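You operate a simulated robot arm through the tools that you are given. There is no shell and no other tool.

You are at the controls of a simulated robot arm. One attempt, no reset.

TASK
Raise the bench stop, push the hinged board against it and tighten the loose hinge screw.
Fine: ratchet knob to IN; ratchet driver back in its stand.
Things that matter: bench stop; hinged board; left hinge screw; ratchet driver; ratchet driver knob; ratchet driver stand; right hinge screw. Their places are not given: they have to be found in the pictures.

The check looks at the end state, three seconds after you hand in, the way a careful person would. Anything else that was tipped, shoved, dropped, spilled or broken makes it a failure.

THE ROBOT
A 6-joint arm with a two-finger parallel gripper, fixed in place. Base frame: the origin is on the floor under the middle of its stand, x ahead of it, y to its left, z up; the work surface is at about z = 800. Lengths are in mm, angles in rad, forces in N, time in s.
With the tool pointing down near the work surface it reaches from about 260 to 680 mm from the base axis. Its first joint turns from -1.152 to 1.152 rad. Payload 2.9 kg.
Tool frame: the origin (TCP) lies between the finger pads and is the grasp point; the fingertips stand 30 mm ahead of it; z points along the fingers, y is the line along which they close. The gripper opens to 110 mm. The fingers are 20 mm wide and 10 mm thick; the gripper's body (48 by 112 mm) begins 55 mm behind the TCP.
Orientation is told as [roll, pitch, yaw] about the base's x, y, z axes, in that order, counted from this pose: with the fingers straight down and closing along the base's y, the tool's x points along the base's -x, its y along +y and its z along -z.

THE INTERFACE
- The arm moves only by the tool nudge_tool. Its argument "deltas" is text: rows parted by semicolons, each of 6 numbers parted by spaces: the shift along the base's x, y, z in units of 250 mm (1.0 is 250 mm), then the turn, a rotation vector about the base's x, y, z in units of 120 degrees (1.0 is 120 degrees). In form: tx ty tz wx wy wz; .... A call has 1 to 20 rows; each row is the pose to reach, as a shift and turn from the pose commanded when the call began. "claw" is the closure, from 0 (fully open) to 1 (shut), set as the call begins (left out, the last holds). A call with a number of a shift or a turn outside -1 to 1 is refused whole. Rows are played at 5 a second. More than 50 mm and 0.15 rad between two rows, or a gripper value outside its range, and nothing of the call is played. A pose out of reach is approached as far as the arm can. The call stops where the force on the tool passes 90 N (or 10 N more than at its start, if that is more) or the arm is blocked; 0.2 s more then pass. Each finger travels about 108 mm/s and halts on what it meets, pressing with about 43 N; the grip force reading is that of the motor and also rises with nothing between the fingers. The clock runs only during rows and for 0.2 s after the last one: add rows that repeat a pose to give the fingers time. It gives the time, the measured TCP pose, the force on the tool (base axes), the opening and the grip force at its end, in the units of the frame above (readings bear some noise), with the torque about the TCP (base axes, N m) and any sound that the robot's microphone picked up.
- Cameras (640 x 400 px; columns grow to the right, rows downward): "scene" is fixed at [74.3, 425, 1407.3]; the picture's right is [-0.81, -0.58, 0.00], its down [-0.21, 0.29, -0.94] and it looks along [0.55, -0.76, -0.35] (base axes); focal length 291 px, centre (320, 200). "wrist" rides on the gripper at [72, 17, -103] in the tool frame; the picture's right is [-0.23, 0.97, 0.00], its down [-0.76, -0.18, -0.62] and it looks along [-0.61, -0.14, 0.78] (tool axes); focal length 222 px, centre (320, 200).
- grab_frame(camera): a new picture of that camera. It takes no simulated time.
- pixel_to_xyz(camera, pixels): for up to 12 pixels [column, row] of the newest picture of that camera ("zoom" is the newest enlarged one), the place [x, y, z] in the base frame of the surface seen there, good to about 2 mm. It takes no simulated time.
- inspect(camera, box): a new picture of the part [left, top, right, bottom] of that camera's present view, enlarged. It takes no simulated time.
- finish_job(): hands the job in; it is judged then, once.

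Open the gripper and draw the arm clear of the work before you hand the job in, unless the task says otherwise.

The tools are called by a JSON object that holds its "fn" and its "kwargs". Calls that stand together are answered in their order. nudge_tool: Moves the arm, as the interface text tells. Its arguments: {"type":"object","properties":{"deltas":{"type":"string"},"claw":{"type":"number"}},"required":["deltas"]} The other tools are called the same way: grab_frame (camera) takes a picture; pixel_to_xyz (camera, pixels) gives the place of the surface under pixels of a picture; inspect (camera, box) takes an enlarged picture of a part of a camera's view; finish_job () hands the job in.

At the start:

```text
t: 0.0
tcp_pos: [388.2, -4.4, 1282.4]
orientation: [-0.002, 0.0, -0.001]
force: [-0.7, 0.8, -0.1]
wrist_torque: [-0.02, -0.02, 0.04]
grip_width: 110.0
gripper_force: 0.1
```

scene: 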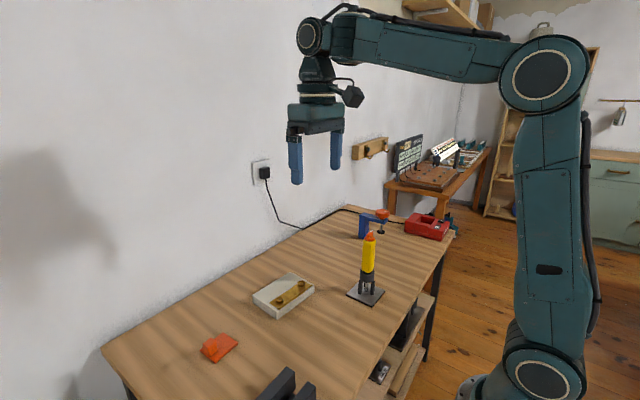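
wrist: 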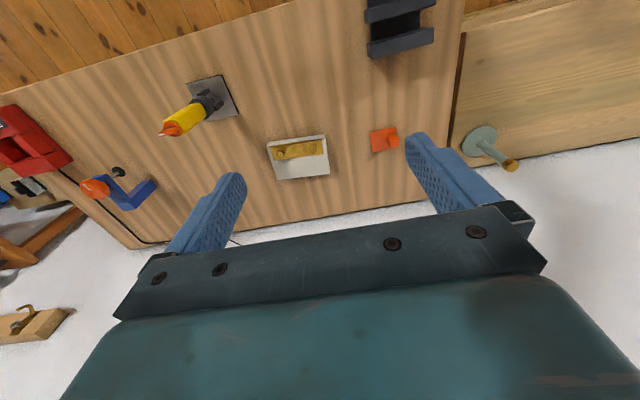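

I start by enlarging the parts of the views that matter: the board near scene (284,295), the orange stop near (220,347), the driver near (368,270).

{"fn": "inspect", "kwargs": {"camera": "scene", "box": [180, 250, 340, 370]}}

{"fn": "inspect", "kwargs": {"camera": "scene", "box": [320, 200, 480, 320]}}

{"fn": "inspect", "kwargs": {"camera": "wrist", "box": [240, 100, 440, 200]}}

{"fn": "inspect", "kwargs": {"camera": "wrist", "box": [60, 50, 260, 220]}}

```text
3.33 times, centred on (260, 310) of scene
```

zoom: 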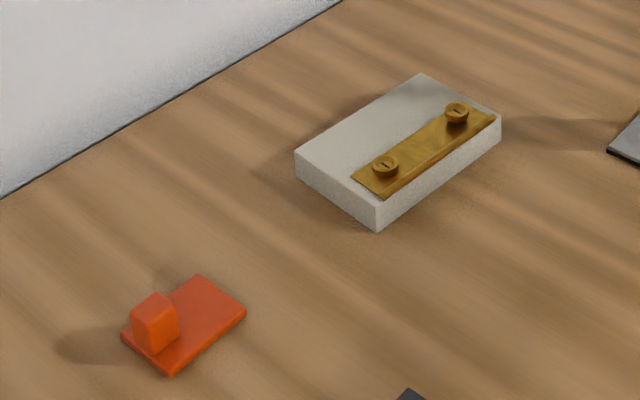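

```text
3.33 times, centred on (400, 260) of scene
```

zoom: 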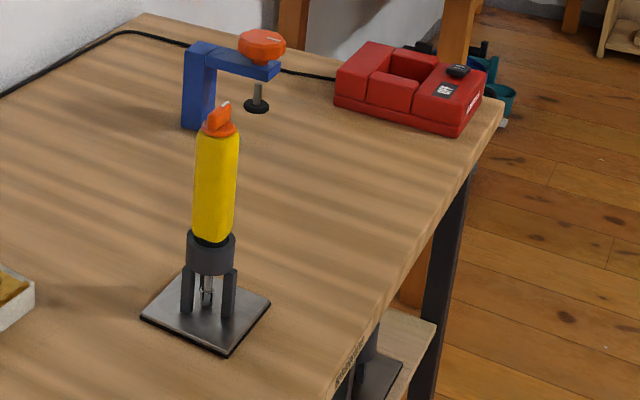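

```text
3.20 times, centred on (340, 150) of wrist
```

zoom: 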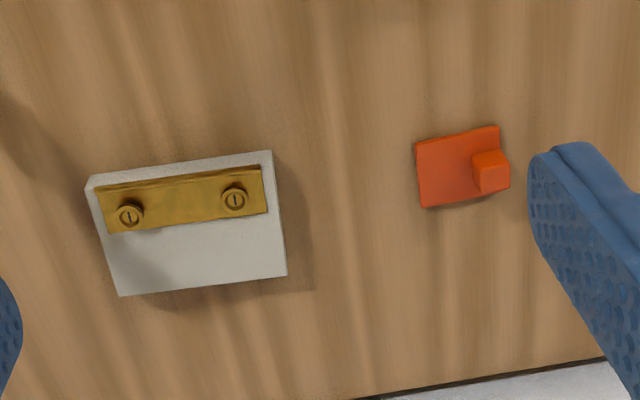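

```text
2.35 times, centred on (160, 135) of wrist
```

zoom: 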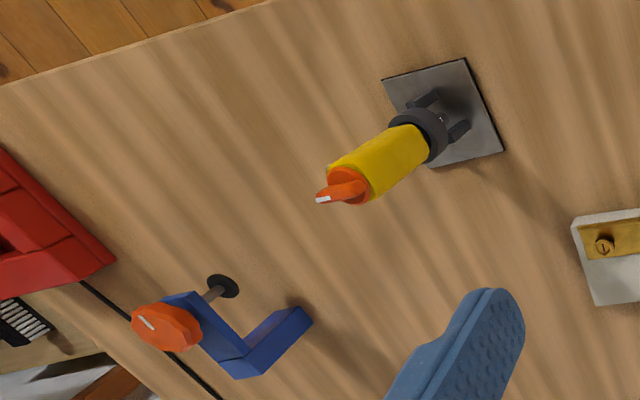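

The zooms show a white board with a brass leaf and two slotted screws, an orange plate with a lug, and a yellow driver with an orange knob. I measure places in the current pictures.

{"fn": "pixel_to_xyz", "kwargs": {"camera": "scene", "pixels": [[253, 296], [285, 273], [315, 287], [275, 317], [276, 299], [294, 284], [202, 348], [219, 333], [239, 344], [222, 362], [218, 341], [300, 330]]}}

{"fn": "pixel_to_xyz", "kwargs": {"camera": "wrist", "pixels": [[281, 155], [313, 150], [268, 147], [325, 136], [330, 173], [277, 180], [371, 134], [396, 127], [393, 141], [370, 10], [430, 5], [400, 50]]}}

{"fn": "inspect", "kwargs": {"camera": "wrist", "box": [340, 0, 540, 180]}}

{"fn": "inspect", "kwargs": {"camera": "scene", "box": [220, 340, 340, 400]}}

```text
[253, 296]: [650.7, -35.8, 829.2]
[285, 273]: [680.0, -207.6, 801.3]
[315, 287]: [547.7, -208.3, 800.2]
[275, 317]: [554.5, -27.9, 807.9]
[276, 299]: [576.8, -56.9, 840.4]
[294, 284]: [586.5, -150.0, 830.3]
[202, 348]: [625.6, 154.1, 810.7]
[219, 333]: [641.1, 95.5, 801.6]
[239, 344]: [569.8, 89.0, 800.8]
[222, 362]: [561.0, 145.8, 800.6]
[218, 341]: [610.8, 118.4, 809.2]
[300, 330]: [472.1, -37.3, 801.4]
```

```text
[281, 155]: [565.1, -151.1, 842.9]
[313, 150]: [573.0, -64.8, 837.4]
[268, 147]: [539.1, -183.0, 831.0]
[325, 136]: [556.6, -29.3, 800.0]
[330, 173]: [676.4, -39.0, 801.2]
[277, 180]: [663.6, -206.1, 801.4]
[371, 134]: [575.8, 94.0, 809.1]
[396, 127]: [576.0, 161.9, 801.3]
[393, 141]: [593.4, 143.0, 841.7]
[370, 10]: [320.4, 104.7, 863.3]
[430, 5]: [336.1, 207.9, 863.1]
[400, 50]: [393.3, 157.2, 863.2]
```

```text
2.22 times, centred on (440, 90) of wrist
```

zoom: 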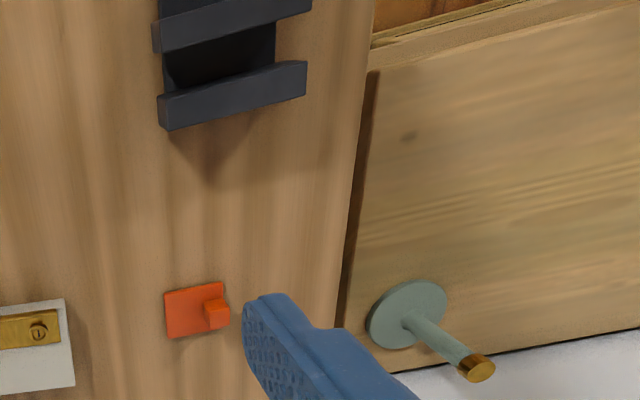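

```text
5.33 times, centred on (280, 370) of scene
```

zoom: 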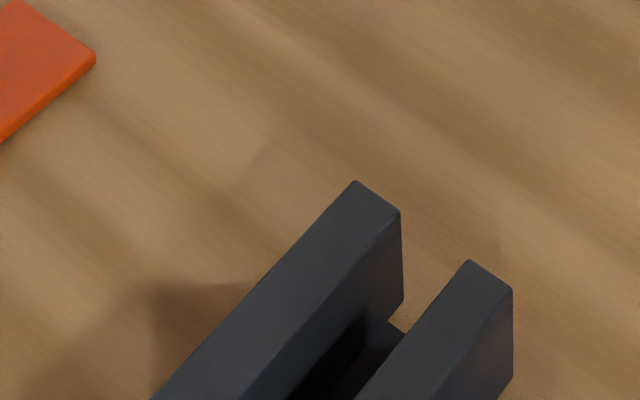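

The wrist zoom shows a dark vise at x 320–400, y 105–210. I measure the driver, stand and knob places in the scene view.

{"fn": "grab_frame", "kwargs": {"camera": "scene"}}

{"fn": "grab_frame", "kwargs": {"camera": "wrist"}}

{"fn": "pixel_to_xyz", "kwargs": {"camera": "scene", "pixels": [[370, 233], [373, 239], [373, 250], [373, 265], [372, 275], [371, 282], [367, 287], [377, 289], [356, 294], [387, 291], [376, 305], [363, 280]]}}

{"fn": "pixel_to_xyz", "kwargs": {"camera": "wrist", "pixels": [[190, 83], [220, 75], [238, 113], [209, 105], [170, 128], [180, 118], [200, 112], [225, 97], [365, 20], [370, 45], [396, 24], [433, 40]]}}

```text
taken
```

scene: 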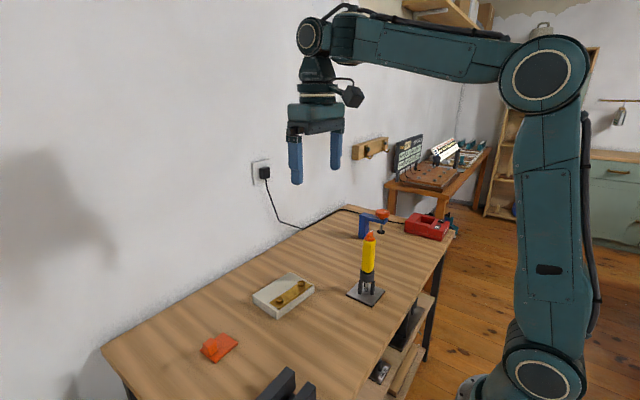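

```text
taken
```

wrist: 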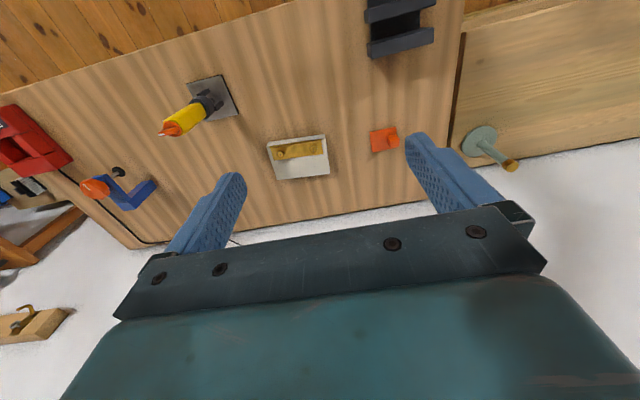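

```text
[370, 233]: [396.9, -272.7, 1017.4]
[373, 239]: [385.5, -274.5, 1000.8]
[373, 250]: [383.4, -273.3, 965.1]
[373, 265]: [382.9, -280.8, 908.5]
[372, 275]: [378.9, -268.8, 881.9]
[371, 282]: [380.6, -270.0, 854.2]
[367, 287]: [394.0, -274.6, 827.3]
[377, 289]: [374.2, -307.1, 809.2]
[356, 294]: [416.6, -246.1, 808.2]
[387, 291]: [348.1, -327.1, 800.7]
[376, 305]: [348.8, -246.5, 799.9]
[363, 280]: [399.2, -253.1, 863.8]
```

```text
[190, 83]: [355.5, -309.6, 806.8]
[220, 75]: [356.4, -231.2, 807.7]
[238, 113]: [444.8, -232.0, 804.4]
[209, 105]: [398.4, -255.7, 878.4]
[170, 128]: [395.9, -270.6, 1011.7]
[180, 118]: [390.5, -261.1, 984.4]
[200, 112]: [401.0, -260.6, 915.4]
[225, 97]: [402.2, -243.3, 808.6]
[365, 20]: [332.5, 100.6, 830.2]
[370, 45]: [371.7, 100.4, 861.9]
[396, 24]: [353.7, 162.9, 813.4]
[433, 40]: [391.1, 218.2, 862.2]
```

The driver stands at about (398,-276), top of knob z≈1018; the stop plate is at about (603,120,809). I move the arm toward a viewing pose above the orange stop.

{"fn": "nudge_tool", "kwargs": {"deltas": "0.0505 0.0745 -0.12 0 0 0; 0.101 0.149 -0.24 0 0 0; 0.1515 0.2235 -0.36 0 0 0; 0.202 0.298 -0.48 0 0 0; 0.2525 0.3725 -0.60 0 0 0; 0.303 0.447 -0.72 0 0 0; 0.3535 0.5215 -0.84 0 0 0; 0.404 0.596 -0.96 0 0 0", "claw": 0}}

{"fn": "grab_frame", "kwargs": {"camera": "wrist"}}

```text
t: 1.8
tcp_pos: [489.1, 145.0, 1043.2]
orientation: [-0.001, 0.0, 0.0]
force: [0.1, -0.4, -0.3]
wrist_torque: [-0.03, 0.05, 0.01]
grip_width: 110.3
gripper_force: 0.1
```

```text
taken
```

wrist: 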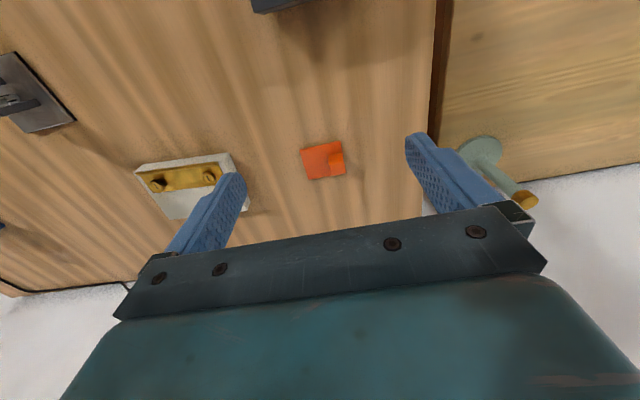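

The plate is at wrist (323,160). I go down 110 mm for a closer view.

{"fn": "nudge_tool", "kwargs": {"deltas": "0 0 -0.15 0 0 0; 0 0 -0.3 0 0 0; 0 0 -0.44 0 0 0"}}

{"fn": "inspect", "kwargs": {"camera": "wrist", "box": [240, 100, 420, 220]}}

{"fn": "inspect", "kwargs": {"camera": "wrist", "box": [40, 80, 260, 230]}}

```text
t: 2.6
tcp_pos: [487.5, 144.2, 934.6]
orientation: [0.001, -0.001, 0.001]
force: [-0.2, 0.1, 0.8]
wrist_torque: [0.0, -0.02, 0.01]
grip_width: 109.7
gripper_force: 0.1
```

```text
3.33 times, centred on (330, 160) of wrist
```

zoom: 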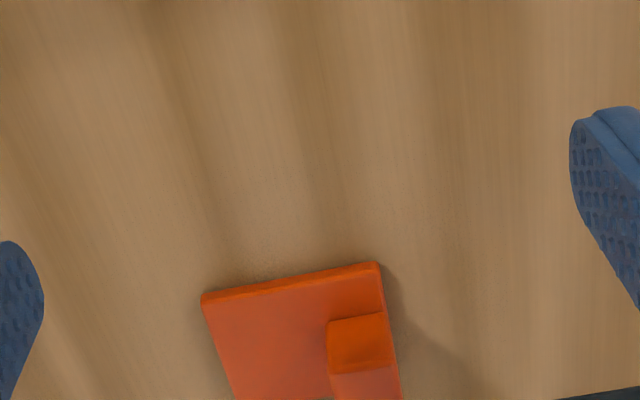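

```text
2.67 times, centred on (150, 155) of wrist
```

zoom: 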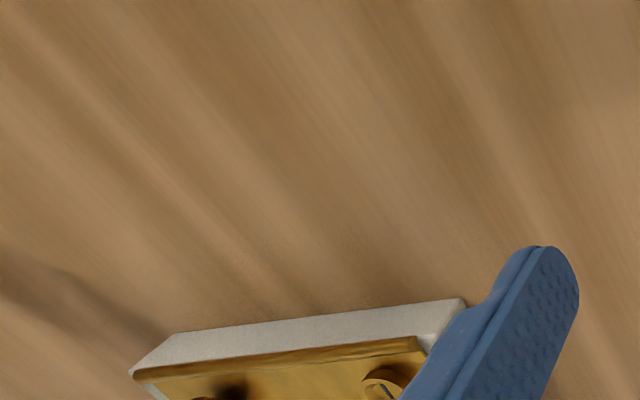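

The plate lies at the lower edge of the view (wrist ~(330,200)). I move 75 mm in +x to see it well.

{"fn": "nudge_tool", "kwargs": {"deltas": "0.15 0 0 0 0 0; 0.3 0 0 0 0 0"}}

{"fn": "grab_frame", "kwargs": {"camera": "wrist"}}

{"fn": "inspect", "kwargs": {"camera": "wrist", "box": [240, 80, 420, 220]}}

{"fn": "inspect", "kwargs": {"camera": "scene", "box": [190, 320, 260, 370]}}

```text
t: 3.2
tcp_pos: [563.3, 145.8, 931.0]
orientation: [0.0, 0.0, -0.001]
force: [-0.6, 0.6, 0.1]
wrist_torque: [-0.04, -0.02, 0.0]
grip_width: 109.6
gripper_force: 0.1
```

```text
taken
```

wrist: 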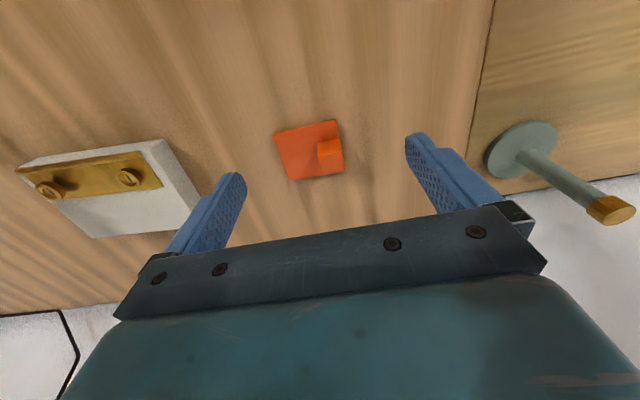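

```text
2.86 times, centred on (330, 150) of wrist
```

zoom: 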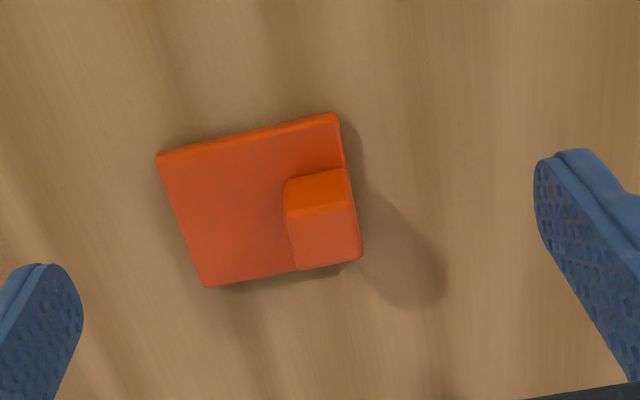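

```text
8.00 times, centred on (225, 345) of scene
```

zoom: 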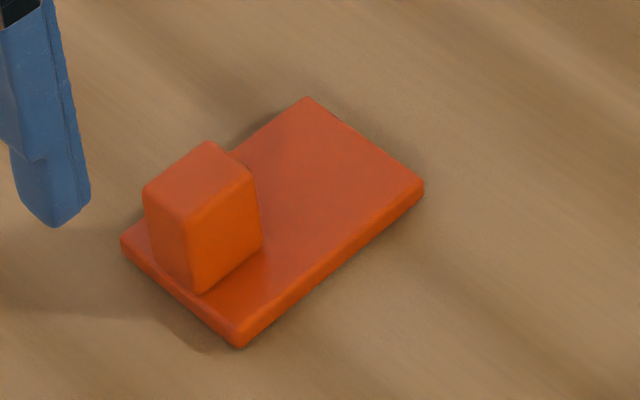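

The lug is at the +y end of the plate (zoom ~(200,210)), so the hinge should be the -y edge. I measure the plate corners and the lug.

{"fn": "pixel_to_xyz", "kwargs": {"camera": "zoom", "pixels": [[205, 165], [165, 185], [235, 168], [195, 200], [170, 240], [225, 230], [307, 105], [415, 188], [240, 330], [130, 240], [300, 200], [240, 345]]}}

{"fn": "pixel_to_xyz", "kwargs": {"camera": "wrist", "pixels": [[297, 134], [337, 120], [311, 180], [365, 170], [275, 132], [330, 145], [328, 162], [318, 145], [341, 165], [345, 170], [336, 121], [290, 178]]}}

```text
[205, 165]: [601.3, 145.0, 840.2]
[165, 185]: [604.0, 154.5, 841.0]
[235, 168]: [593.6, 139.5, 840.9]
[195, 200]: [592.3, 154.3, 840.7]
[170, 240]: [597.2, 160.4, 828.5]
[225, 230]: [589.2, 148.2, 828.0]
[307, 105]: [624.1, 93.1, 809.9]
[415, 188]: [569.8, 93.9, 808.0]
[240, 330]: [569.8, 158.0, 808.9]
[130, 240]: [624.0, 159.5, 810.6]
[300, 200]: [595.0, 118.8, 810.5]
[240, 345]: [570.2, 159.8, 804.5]
```

```text
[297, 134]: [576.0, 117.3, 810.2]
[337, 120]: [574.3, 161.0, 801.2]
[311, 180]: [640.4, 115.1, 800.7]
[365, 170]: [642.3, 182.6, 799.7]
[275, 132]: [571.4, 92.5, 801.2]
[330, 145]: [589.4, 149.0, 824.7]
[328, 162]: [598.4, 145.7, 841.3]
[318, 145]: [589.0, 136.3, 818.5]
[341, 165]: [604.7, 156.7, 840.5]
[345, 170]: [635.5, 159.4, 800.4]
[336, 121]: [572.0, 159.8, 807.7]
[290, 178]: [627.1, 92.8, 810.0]
```

Plate: x 569–626, y 91–161; lug x 588–608, y 136–160, top z 841. Before tilting the gripper I check what lies on the +y side (green disc at wrist (520,150)) and look at the board's screws at wrist (48,190) and (130,178).

{"fn": "pixel_to_xyz", "kwargs": {"camera": "wrist", "pixels": [[520, 150], [505, 140], [560, 190], [610, 210], [470, 170], [480, 100], [460, 180], [600, 100], [48, 190], [130, 178], [60, 312], [420, 130]]}}

{"fn": "inspect", "kwargs": {"camera": "wrist", "box": [10, 120, 210, 250]}}

{"fn": "grab_frame", "kwargs": {"camera": "scene"}}

```text
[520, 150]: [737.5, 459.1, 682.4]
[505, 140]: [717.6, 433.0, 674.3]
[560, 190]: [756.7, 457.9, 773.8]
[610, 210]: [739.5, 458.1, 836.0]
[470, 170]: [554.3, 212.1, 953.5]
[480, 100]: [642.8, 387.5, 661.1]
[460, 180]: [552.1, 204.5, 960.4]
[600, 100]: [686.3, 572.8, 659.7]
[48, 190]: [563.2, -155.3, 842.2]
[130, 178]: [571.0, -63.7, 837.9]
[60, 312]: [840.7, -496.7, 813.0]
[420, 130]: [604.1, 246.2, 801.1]
```

```text
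3.08 times, centred on (110, 185) of wrist
```

zoom: 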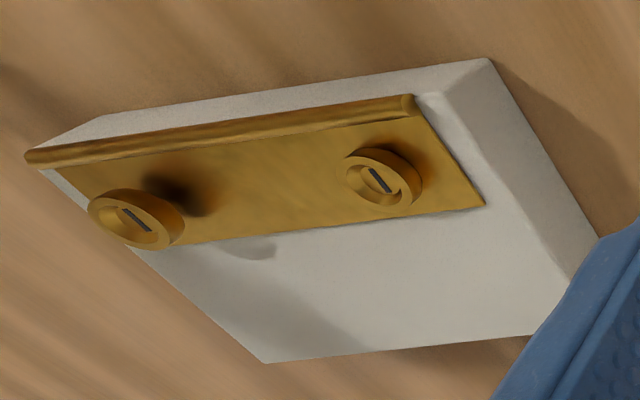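

```text
taken
```

scene: 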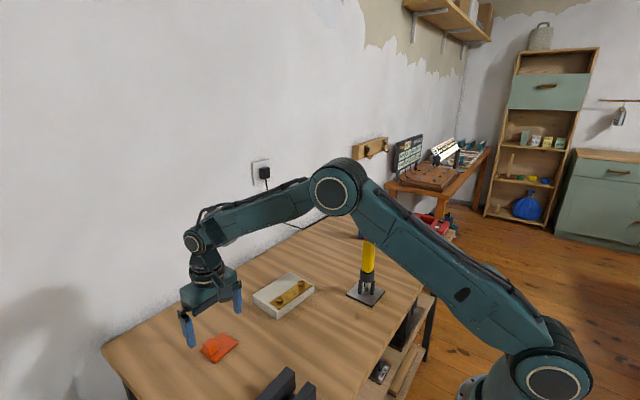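

The screw at y≈-152 (zoom (135,215)) stands clear of the leaf with a shadow under it, so it is the loose one. Area at +y of the stop is clear, so I yaw the gripper -90° so the fingers close along x, then will tilt and grip the lug.

{"fn": "nudge_tool", "kwargs": {"deltas": "0.0124 0.0164 0.003 0 0 -0.0682; 0.0247 0.0327 0.006 0 0 -0.1364; 0.0371 0.0491 0.009 0 0 -0.2045; 0.0494 0.0654 0.012 0 0 -0.2727; 0.0618 0.0818 0.015 0 0 -0.3409; 0.0742 0.0982 0.018 0 0 -0.4091; 0.0865 0.1145 0.021 0 0 -0.4773; 0.0989 0.1309 0.024 0 0 -0.5455; 0.1112 0.1472 0.027 0 0 -0.6136; 0.1236 0.1636 0.03 0 0 -0.6818; 0.136 0.18 0.03 0 0 -0.75", "claw": 0.5}}

{"fn": "grab_frame", "kwargs": {"camera": "wrist"}}

{"fn": "grab_frame", "kwargs": {"camera": "scene"}}

```text
t: 5.6
tcp_pos: [599.1, 189.6, 940.6]
orientation: [0.001, -0.001, -1.573]
force: [0.6, -0.2, 0.2]
wrist_torque: [-0.03, -0.01, 0.01]
grip_width: 55.1
gripper_force: 0.0
```

```text
taken
```

wrist: 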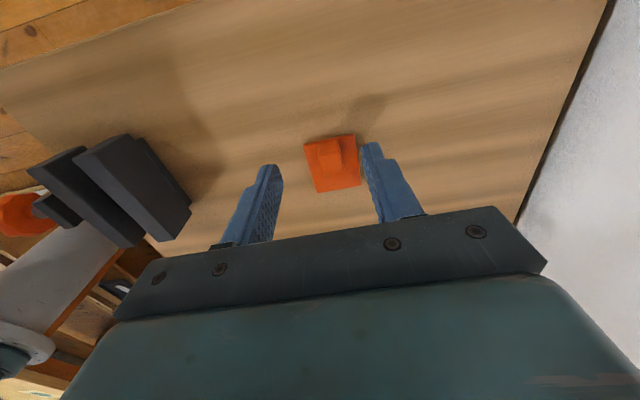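

```text
taken
```

scene: 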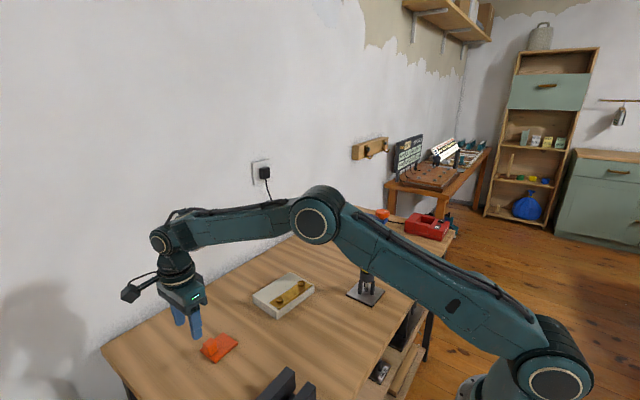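

Yaw done. Now I tilt -35° about x and lower to the pre-grasp point 70 mm back from the lug.

{"fn": "nudge_tool", "kwargs": {"deltas": "0 0.006 -0.031 -0.0583 0 0; 0 0.013 -0.062 -0.1167 0 0; 0 0.019 -0.094 -0.175 0 0; 0 0.026 -0.125 -0.2333 0 0; 0 0.032 -0.156 -0.2917 0 0"}}

{"fn": "grab_frame", "kwargs": {"camera": "wrist"}}

{"fn": "inspect", "kwargs": {"camera": "scene", "box": [100, 240, 300, 380]}}

```text
t: 6.8
tcp_pos: [541.0, 170.0, 895.7]
orientation: [0.007, -0.608, -1.571]
force: [0.0, 0.2, 0.7]
wrist_torque: [0.03, 0.08, 0.0]
grip_width: 55.4
gripper_force: 0.1
out of reach, approached as far as the arm can: row 2, 3, 4, 5
```

```text
taken
```

wrist: 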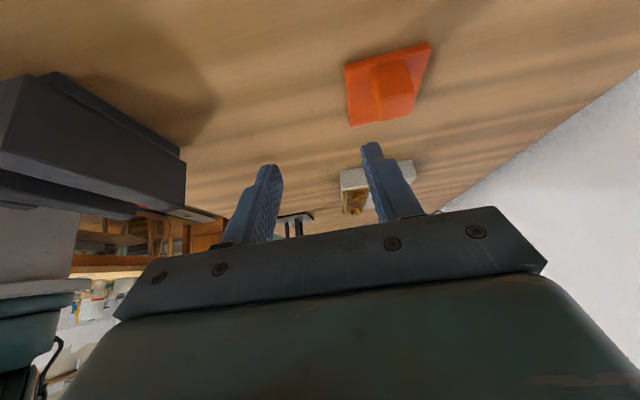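

```text
2.86 times, centred on (200, 310) of scene
```

zoom: 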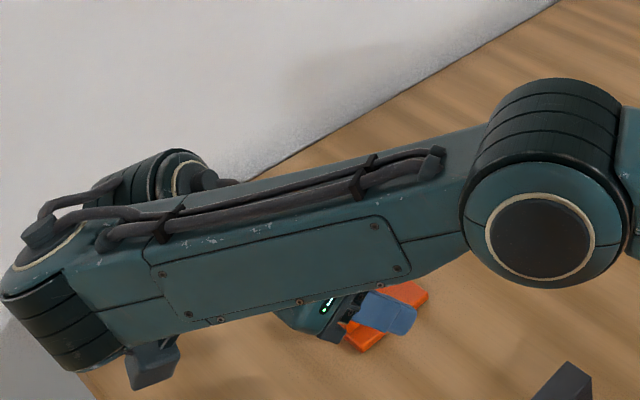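

Row 2–5 were out of reach: TCP is at (541,170,896), since the sideways tilt puts the wrist too far out. I go back to a small tilt (-10°) and check the pose reached.

{"fn": "nudge_tool", "kwargs": {"deltas": "0 -0.03 0.01 0.0521 0 0; 0 -0.06 0.02 0.1042 0 0; 0 -0.1 0.03 0.1563 0 0; 0 -0.14 0.036 0.2083 0 0"}}

{"fn": "grab_frame", "kwargs": {"camera": "wrist"}}

```text
t: 7.8
tcp_pos: [540.9, 134.7, 904.2]
orientation: [0.0, -0.174, -1.57]
force: [-0.5, 0.4, 0.9]
wrist_torque: [0.02, -0.02, 0.03]
grip_width: 55.0
gripper_force: 0.1
```

```text
taken
```

wrist: 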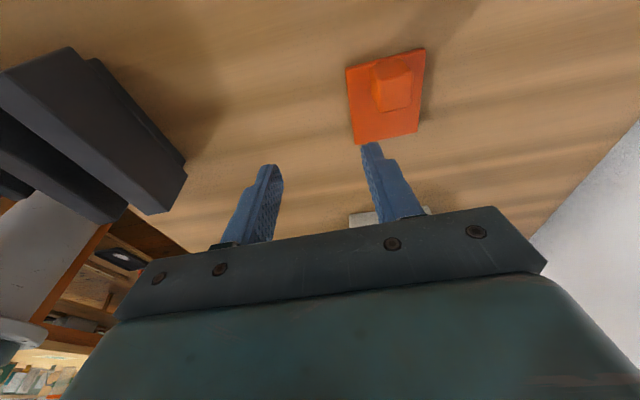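

The commanded pose was clipped; now at (541,135,904) with tilt -0.174. I shift to (598,161,900) above the lug.

{"fn": "nudge_tool", "kwargs": {"deltas": "0.114 0.052 -0.008 0 0 0; 0.228 0.105 -0.016 0 0 0; 0.228 0.105 -0.016 0 0 0"}}

{"fn": "grab_frame", "kwargs": {"camera": "wrist"}}

{"fn": "inspect", "kwargs": {"camera": "scene", "box": [140, 260, 300, 380]}}

```text
t: 8.6
tcp_pos: [598.6, 162.2, 902.1]
orientation: [0.0, -0.173, -1.57]
force: [-0.1, 0.4, 0.5]
wrist_torque: [0.01, -0.02, -0.02]
grip_width: 55.1
gripper_force: 0.1
```

```text
taken
```

wrist: 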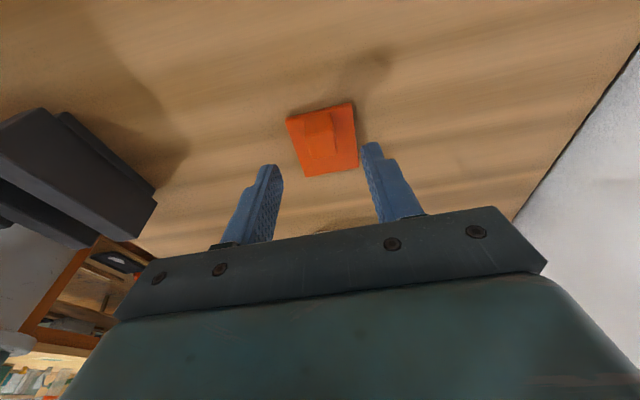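

```text
3.33 times, centred on (220, 320) of scene
```

zoom: 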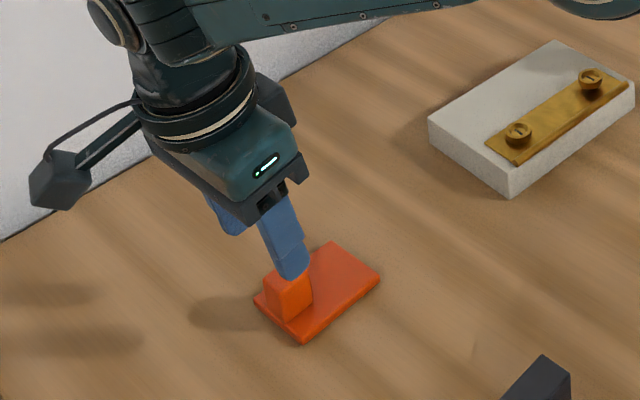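

Aligned over the lug. I descend 56 mm along the tool axis so the fingers straddle the lug.

{"fn": "nudge_tool", "kwargs": {"deltas": "0 -0.009 -0.056 0 0 0; 0 -0.019 -0.112 0 0 0; 0 -0.028 -0.168 0 0 0; 0 -0.038 -0.224 0 0 0; 0 -0.038 -0.224 0 0 0"}}

{"fn": "grab_frame", "kwargs": {"camera": "wrist"}}

{"fn": "inspect", "kwargs": {"camera": "scene", "box": [140, 260, 300, 380]}}

```text
t: 9.8
tcp_pos: [600.3, 149.8, 843.6]
orientation: [-0.001, -0.175, -1.571]
force: [-0.8, -0.7, -0.1]
wrist_torque: [0.01, -0.02, 0.0]
grip_width: 54.9
gripper_force: 0.1
```

```text
taken
```

wrist: 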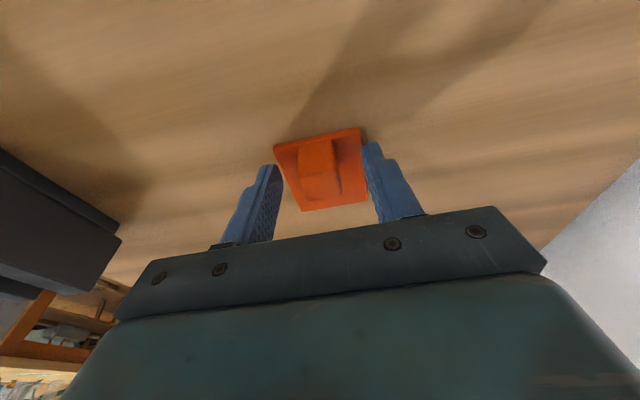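

```text
3.33 times, centred on (220, 320) of scene
```

zoom: 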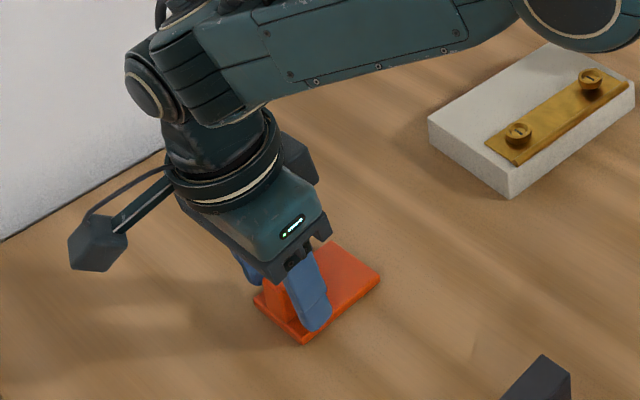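

Fingers straddle the lug above the plate. I close the gripper.

{"fn": "nudge_tool", "kwargs": {"deltas": "0 0 0 0 0 0; 0 0 0 0 0 0; 0 0 0 0 0 0", "claw": 1}}

{"fn": "grab_frame", "kwargs": {"camera": "wrist"}}

```text
t: 10.6
tcp_pos: [600.5, 150.7, 843.9]
orientation: [0.0, -0.173, -1.572]
force: [-1.5, -0.3, -1.0]
wrist_torque: [0.08, -0.06, 0.03]
grip_width: 23.6
gripper_force: 44.8
```

```text
taken
```

wrist: 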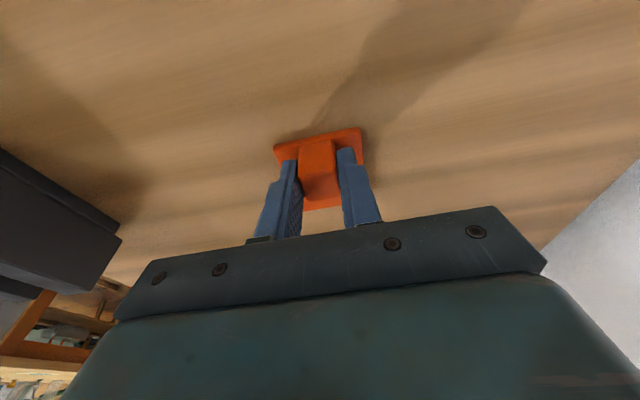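

Gripped the lug (23.6 mm). I try a first 10° of rotation about a hinge taken at (y 91, z 805), watching forces.

{"fn": "nudge_tool", "kwargs": {"deltas": "0 -0.0145 0.0202 0.0417 0 0; 0 -0.0308 0.0388 0.0833 0 0; 0 -0.0308 0.0388 0.0833 0 0"}}

{"fn": "inspect", "kwargs": {"camera": "scene", "box": [140, 260, 300, 380]}}

{"fn": "grab_frame", "kwargs": {"camera": "wrist"}}

```text
t: 11.4
tcp_pos: [600.1, 144.1, 854.2]
orientation: [-0.002, -0.001, -1.572]
force: [-0.5, -7.9, 5.1]
wrist_torque: [-0.69, 0.04, 0.52]
grip_width: 23.6
gripper_force: 45.3
```

```text
3.33 times, centred on (220, 320) of scene
```

zoom: 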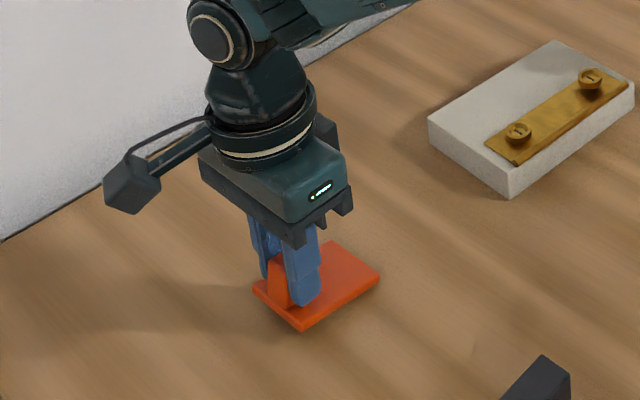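

```text
taken
```

wrist: 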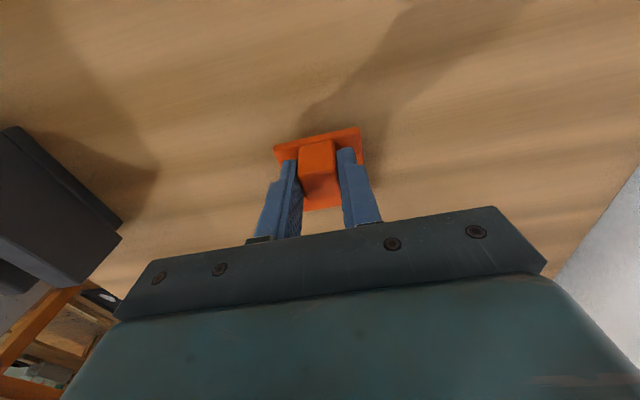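

The plate is turning with the gripper about its -y edge with only ~9 N. I continue along the arc to 40°.

{"fn": "nudge_tool", "kwargs": {"deltas": "0 -0.0178 0.0173 0.0417 0 0; 0 -0.037 0.033 0.0833 0 0; 0 -0.0575 0.047 0.125 0 0; 0 -0.0792 0.0591 0.1667 0 0; 0 -0.1018 0.0694 0.2083 0 0; 0 -0.1252 0.0775 0.25 0 0; 0 -0.1252 0.0775 0.25 0 0"}}

{"fn": "inspect", "kwargs": {"camera": "scene", "box": [140, 260, 300, 380]}}

{"fn": "grab_frame", "kwargs": {"camera": "wrist"}}

```text
t: 13.0
tcp_pos: [599.8, 112.0, 873.9]
orientation: [0.004, 0.522, -1.57]
force: [6.2, -10.0, 15.8]
wrist_torque: [-1.19, 0.19, -0.02]
grip_width: 23.6
gripper_force: 44.9
```

```text
3.33 times, centred on (220, 320) of scene
```

zoom: 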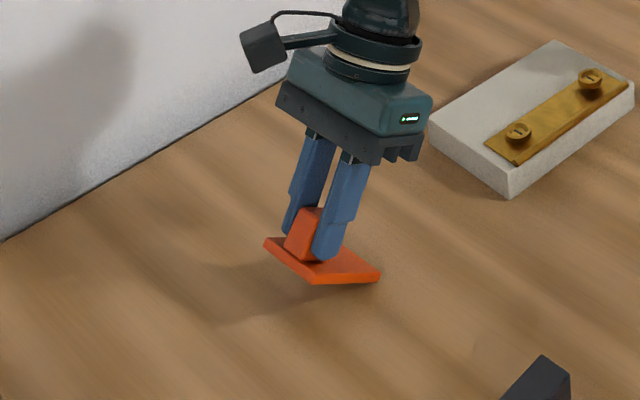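

```text
taken
```

wrist: 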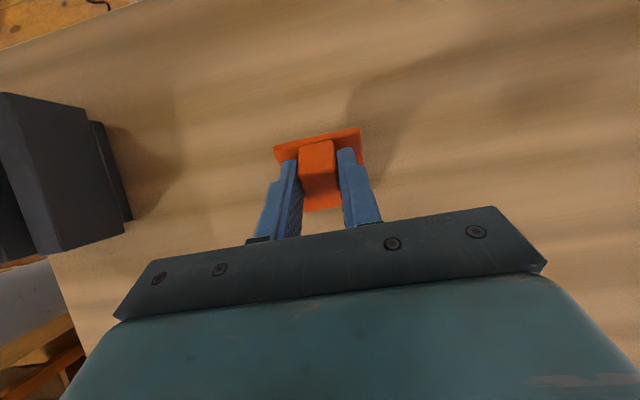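

The plate is at about 40° and follows well. I continue along the arc to 70°.

{"fn": "nudge_tool", "kwargs": {"deltas": "0 -0.024 0.0061 0.0417 0 0; 0 -0.0486 0.0101 0.0833 0 0; 0 -0.0733 0.012 0.125 0 0; 0 -0.0981 0.0116 0.1667 0 0; 0 -0.1228 0.0091 0.2083 0 0; 0 -0.1472 0.0045 0.25 0 0; 0 -0.1472 0.0045 0.25 0 0"}}

{"fn": "inspect", "kwargs": {"camera": "scene", "box": [140, 240, 320, 375]}}

{"fn": "grab_frame", "kwargs": {"camera": "wrist"}}

```text
t: 14.6
tcp_pos: [599.5, 75.4, 876.3]
orientation: [0.018, 1.045, -1.567]
force: [32.4, -16.8, 20.0]
wrist_torque: [-0.89, 0.35, 0.22]
grip_width: 24.2
gripper_force: 45.3
out of reach, approached as far as the arm can: row 6, 7
```

```text
2.96 times, centred on (230, 308) of scene
```

zoom: 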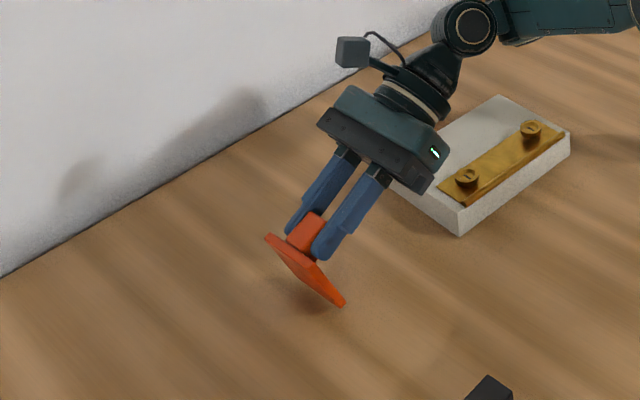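

```text
taken
```

wrist: 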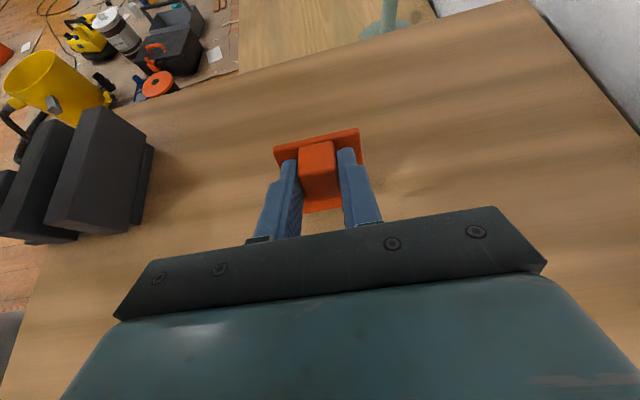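

The tool tilt limit is reached at about 60° (plate ≈70°). I finish the remaining 20° by moving the lug along its arc while easing the tool tilt back to 50°, letting the lug turn between the pads.

{"fn": "nudge_tool", "kwargs": {"deltas": "0 -0.02 -0.0036 -0.0208 0 0; 0 -0.0392 -0.0032 -0.0417 0 0; 0 -0.0576 -0.0048 -0.0625 0 0; 0 -0.076 -0.0084 -0.0833 0 0; 0 -0.076 -0.0084 -0.0833 0 0"}}

{"fn": "inspect", "kwargs": {"camera": "scene", "box": [140, 240, 320, 375]}}

{"fn": "grab_frame", "kwargs": {"camera": "wrist"}}

```text
t: 15.8
tcp_pos: [600.1, 60.8, 873.4]
orientation: [0.012, 0.882, -1.567]
force: [40.1, 18.9, 4.5]
wrist_torque: [1.41, 0.2, 0.0]
grip_width: 23.7
gripper_force: 44.8
```

```text
2.96 times, centred on (230, 308) of scene
```

zoom: 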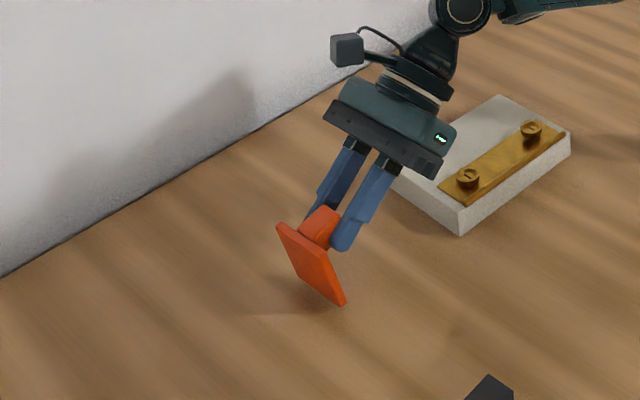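

```text
taken
```

wrist: 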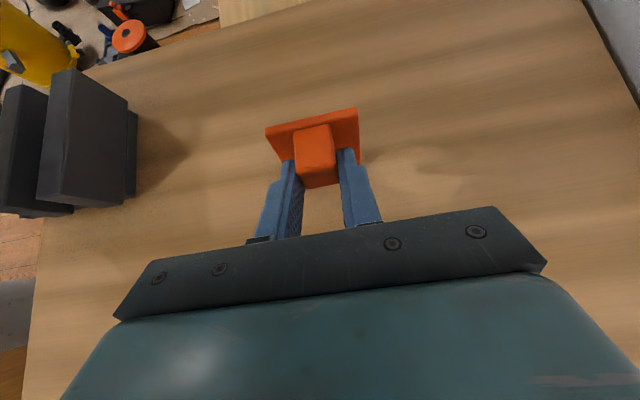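

The lug slipped in the pads as intended and the plate looks near upright. I measure the plate's corners to get its angle.

{"fn": "pixel_to_xyz", "kwargs": {"camera": "zoom", "pixels": [[277, 228], [305, 245], [325, 268], [342, 302], [300, 280], [320, 212], [340, 210], [308, 240], [316, 290], [343, 275]]}}

{"fn": "inspect", "kwargs": {"camera": "scene", "box": [205, 290, 255, 335]}}

```text
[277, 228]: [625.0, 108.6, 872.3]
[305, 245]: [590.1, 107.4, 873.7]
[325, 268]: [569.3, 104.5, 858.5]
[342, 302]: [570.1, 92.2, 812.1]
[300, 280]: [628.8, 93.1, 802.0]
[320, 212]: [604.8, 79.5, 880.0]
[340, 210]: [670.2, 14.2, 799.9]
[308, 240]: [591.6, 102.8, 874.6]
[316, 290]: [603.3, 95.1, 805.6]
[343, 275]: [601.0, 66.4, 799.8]
```

```text
8.89 times, centred on (230, 312) of scene
```

zoom: 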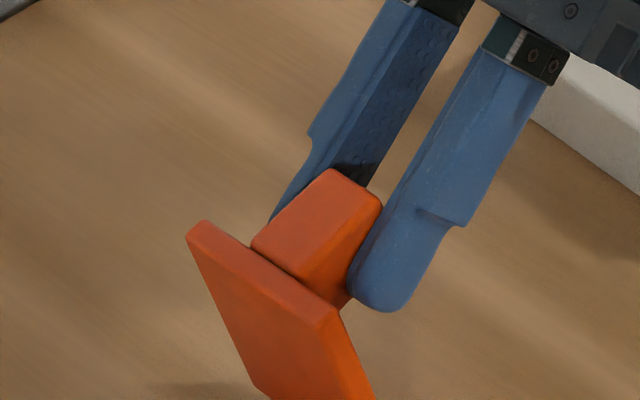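

Plate's back face runs from (y 94, z 803) to (y 108.6, z 872), i.e. about 78° raised. I turn the tool forward again about the hinge by 8° with the grip kept, and relieve the 40 N x-preload by shifting +7 mm in x.

{"fn": "nudge_tool", "kwargs": {"deltas": "0.014 -0.018 -0.0096 0.0333 0 0; 0.028 -0.036 -0.02 0.0667 0 0; 0.028 -0.036 -0.02 0.0667 0 0"}}

{"fn": "inspect", "kwargs": {"camera": "scene", "box": [140, 240, 320, 375]}}

{"fn": "pixel_to_xyz", "kwargs": {"camera": "zoom", "pixels": [[277, 228], [290, 250], [300, 260], [305, 280], [310, 240], [325, 268], [340, 295]]}}

```text
t: 16.6
tcp_pos: [599.7, 50.9, 867.7]
orientation: [0.024, 1.01, -1.574]
force: [53.6, -8.4, 15.0]
wrist_torque: [0.08, 0.62, -0.25]
grip_width: 24.0
gripper_force: 44.3
out of reach, approached as far as the arm can: row 2, 3
```

```text
2.96 times, centred on (230, 308) of scene
```

zoom: 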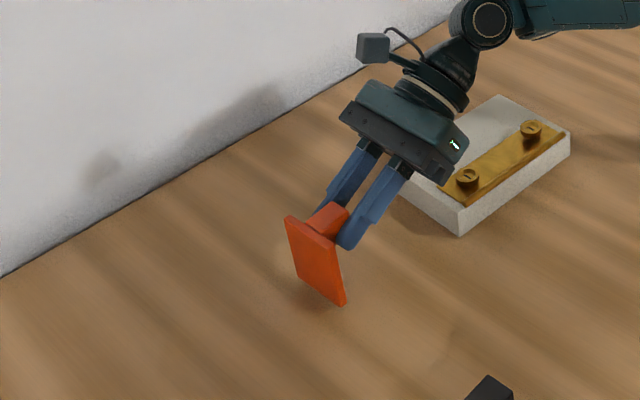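

```text
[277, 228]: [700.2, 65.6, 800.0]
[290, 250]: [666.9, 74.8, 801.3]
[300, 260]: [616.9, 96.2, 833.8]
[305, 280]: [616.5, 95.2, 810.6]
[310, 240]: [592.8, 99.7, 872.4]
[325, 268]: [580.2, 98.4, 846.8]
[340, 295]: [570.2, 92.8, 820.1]
```

Back face is now at y≈95→100 over z 810→872, i.e. about 86°. I ease the tilt back 6° while drawing the lug another few mm in -y and relieving the x preload.

{"fn": "nudge_tool", "kwargs": {"deltas": "0.02 -0.014 0.002 -0.025 0 0; 0.04 -0.028 0.004 -0.05 0 0; 0.04 -0.028 0.004 -0.05 0 0"}}

{"fn": "inspect", "kwargs": {"camera": "scene", "box": [190, 280, 270, 340]}}

{"fn": "pixel_to_xyz", "kwargs": {"camera": "zoom", "pixels": [[200, 200], [240, 200], [240, 250], [260, 280], [280, 200], [300, 240], [320, 280], [330, 320], [230, 160], [270, 180]]}}

```text
t: 17.4
tcp_pos: [600.2, 50.1, 866.3]
orientation: [-0.002, 0.914, -1.563]
force: [-15.7, 12.1, 20.0]
wrist_torque: [1.56, -0.58, -0.55]
grip_width: 24.0
gripper_force: 44.8
```

```text
6.67 times, centred on (230, 310) of scene
```

zoom: 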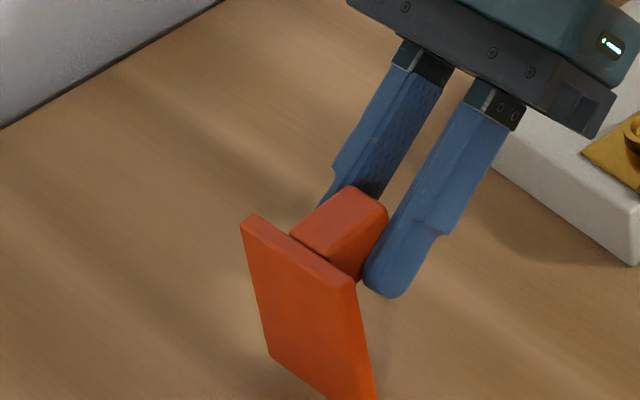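

```text
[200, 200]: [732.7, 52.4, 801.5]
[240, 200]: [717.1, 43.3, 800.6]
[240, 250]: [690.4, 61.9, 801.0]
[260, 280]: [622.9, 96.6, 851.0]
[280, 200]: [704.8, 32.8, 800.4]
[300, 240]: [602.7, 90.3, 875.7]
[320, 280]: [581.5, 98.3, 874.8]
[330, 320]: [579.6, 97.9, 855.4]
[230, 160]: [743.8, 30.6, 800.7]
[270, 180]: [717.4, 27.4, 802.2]
```

Plate now about 87–88°. I turn forward once more by 4° about the hinge with a little extra -y pull.

{"fn": "nudge_tool", "kwargs": {"deltas": "-0.006 -0.014 -0.006 0.0175 0 0; -0.012 -0.028 -0.012 0.035 0 0; -0.012 -0.028 -0.012 0.035 0 0"}}

{"fn": "inspect", "kwargs": {"camera": "scene", "box": [190, 280, 270, 340]}}

{"fn": "pixel_to_xyz", "kwargs": {"camera": "zoom", "pixels": [[260, 260], [270, 320], [290, 350], [320, 285], [330, 320], [340, 370], [300, 240], [300, 300], [310, 380], [350, 390]]}}

```text
t: 18.2
tcp_pos: [599.2, 44.7, 862.2]
orientation: [0.013, 0.979, -1.579]
force: [61.5, 25.6, -3.1]
wrist_torque: [-0.63, 0.55, -0.08]
grip_width: 23.6
gripper_force: 44.7
out of reach, approached as far as the arm can: row 2, 3
```

```text
6.67 times, centred on (230, 310) of scene
```

zoom: 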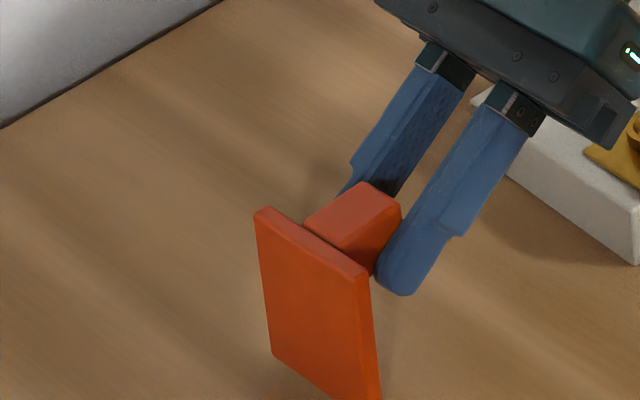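

```text
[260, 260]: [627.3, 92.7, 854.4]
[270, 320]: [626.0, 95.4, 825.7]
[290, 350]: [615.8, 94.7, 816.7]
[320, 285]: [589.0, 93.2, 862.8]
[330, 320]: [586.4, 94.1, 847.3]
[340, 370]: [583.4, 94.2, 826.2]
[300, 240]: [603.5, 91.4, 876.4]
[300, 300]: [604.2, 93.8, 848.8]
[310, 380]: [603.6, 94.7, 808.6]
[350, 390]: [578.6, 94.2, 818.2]
```

The back face is now vertical (y≈94.5 at z 809, 94 at z 847, 93 at z 863) and it resists further motion, so it is at its stop. I relieve the 61 N x preload (small tilt back, +8 mm x) before opening.

{"fn": "nudge_tool", "kwargs": {"deltas": "0.016 -0.004 0.002 -0.0167 0 0; 0.032 -0.008 0.004 -0.0333 0 0; 0.032 -0.008 0.004 -0.0333 0 0"}}

{"fn": "inspect", "kwargs": {"camera": "scene", "box": [190, 280, 270, 340]}}

{"fn": "pixel_to_xyz", "kwargs": {"camera": "zoom", "pixels": [[260, 260], [270, 320], [290, 350], [320, 285], [330, 320], [340, 370], [300, 240], [300, 300], [310, 380], [350, 390]]}}

```text
t: 19.0
tcp_pos: [599.9, 44.2, 864.6]
orientation: [0.0, 0.916, -1.563]
force: [-6.2, 23.4, 11.4]
wrist_torque: [1.52, -0.02, -0.12]
grip_width: 23.7
gripper_force: 45.4
```

```text
6.67 times, centred on (230, 310) of scene
```

zoom: 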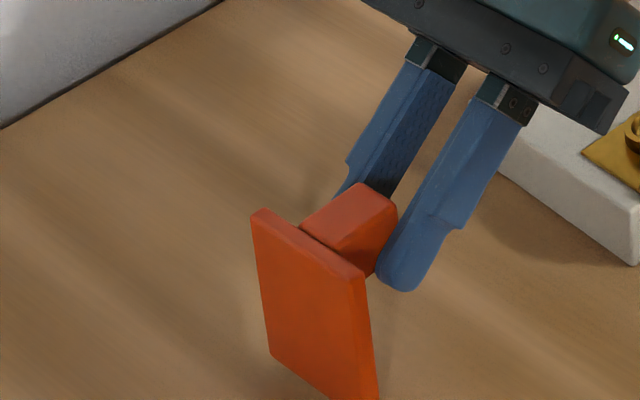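

```text
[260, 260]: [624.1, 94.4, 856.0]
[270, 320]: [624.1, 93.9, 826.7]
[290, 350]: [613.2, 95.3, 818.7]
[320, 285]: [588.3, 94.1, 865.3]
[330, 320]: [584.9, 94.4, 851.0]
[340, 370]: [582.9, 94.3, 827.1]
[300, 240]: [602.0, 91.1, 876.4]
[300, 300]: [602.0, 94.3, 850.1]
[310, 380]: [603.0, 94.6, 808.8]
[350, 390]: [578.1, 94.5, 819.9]
```

The plate is vertical (y≈94.4 all the way up). Forces are small, so I open the gripper partly and see if it stays.

{"fn": "nudge_tool", "kwargs": {"deltas": "0 0 0 0 0 0; 0 0 0 0 0 0; 0 0 0 0 0 0", "claw": 0.5}}

{"fn": "inspect", "kwargs": {"camera": "scene", "box": [190, 280, 270, 340]}}

{"fn": "pixel_to_xyz", "kwargs": {"camera": "zoom", "pixels": [[260, 260], [270, 320], [320, 285], [330, 320], [340, 370], [300, 300], [310, 380]]}}

```text
t: 19.8
tcp_pos: [602.5, 41.3, 864.1]
orientation: [0.0, 0.91, -1.57]
force: [-0.4, 0.1, 0.1]
wrist_torque: [0.02, -0.04, -0.01]
grip_width: 55.0
gripper_force: 0.0
```

```text
6.67 times, centred on (230, 310) of scene
```

zoom: 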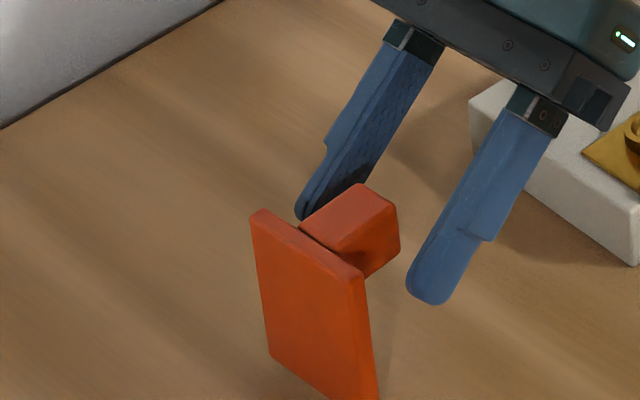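

```text
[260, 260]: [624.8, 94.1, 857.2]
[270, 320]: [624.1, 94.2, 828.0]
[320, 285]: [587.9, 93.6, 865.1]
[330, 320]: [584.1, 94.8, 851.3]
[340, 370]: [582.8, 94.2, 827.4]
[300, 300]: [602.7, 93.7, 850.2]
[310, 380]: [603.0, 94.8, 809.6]
```

The stop stays upright by itself. I withdraw up and back in -y, then return the tool to vertical.

{"fn": "nudge_tool", "kwargs": {"deltas": "0 -0.06 0.08 0 0 0; 0 -0.12 0.18 0 0 0; 0 -0.2 0.3 0 0 0; 0 -0.24 0.42 -0.06 0 0; 0 -0.28 0.5 -0.12 0 0; 0 -0.3 0.52 -0.18 0 0; 0 -0.32 0.54 -0.24 0 0; 0 -0.34 0.56 -0.3 0 0; 0 -0.36 0.58 -0.36 0 0; 0 -0.38 0.6 -0.4345 0 0"}}

{"fn": "grab_frame", "kwargs": {"camera": "wrist"}}

{"fn": "grab_frame", "kwargs": {"camera": "scene"}}

```text
refused: row 10 steps farther than a row can; nothing moved
```

```text
taken
```

wrist: 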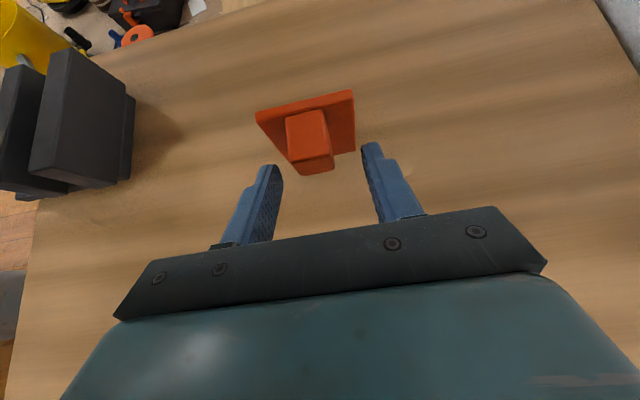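

```text
taken
```

scene: 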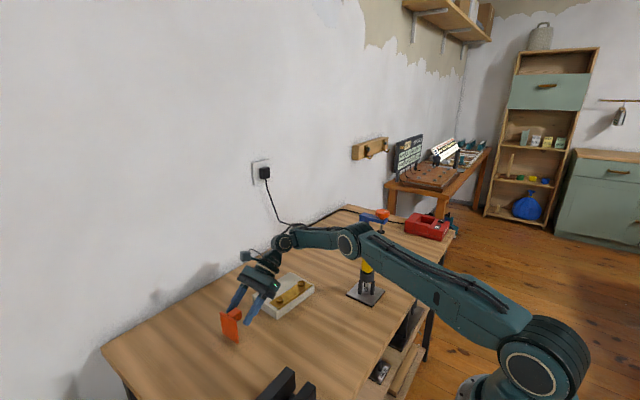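

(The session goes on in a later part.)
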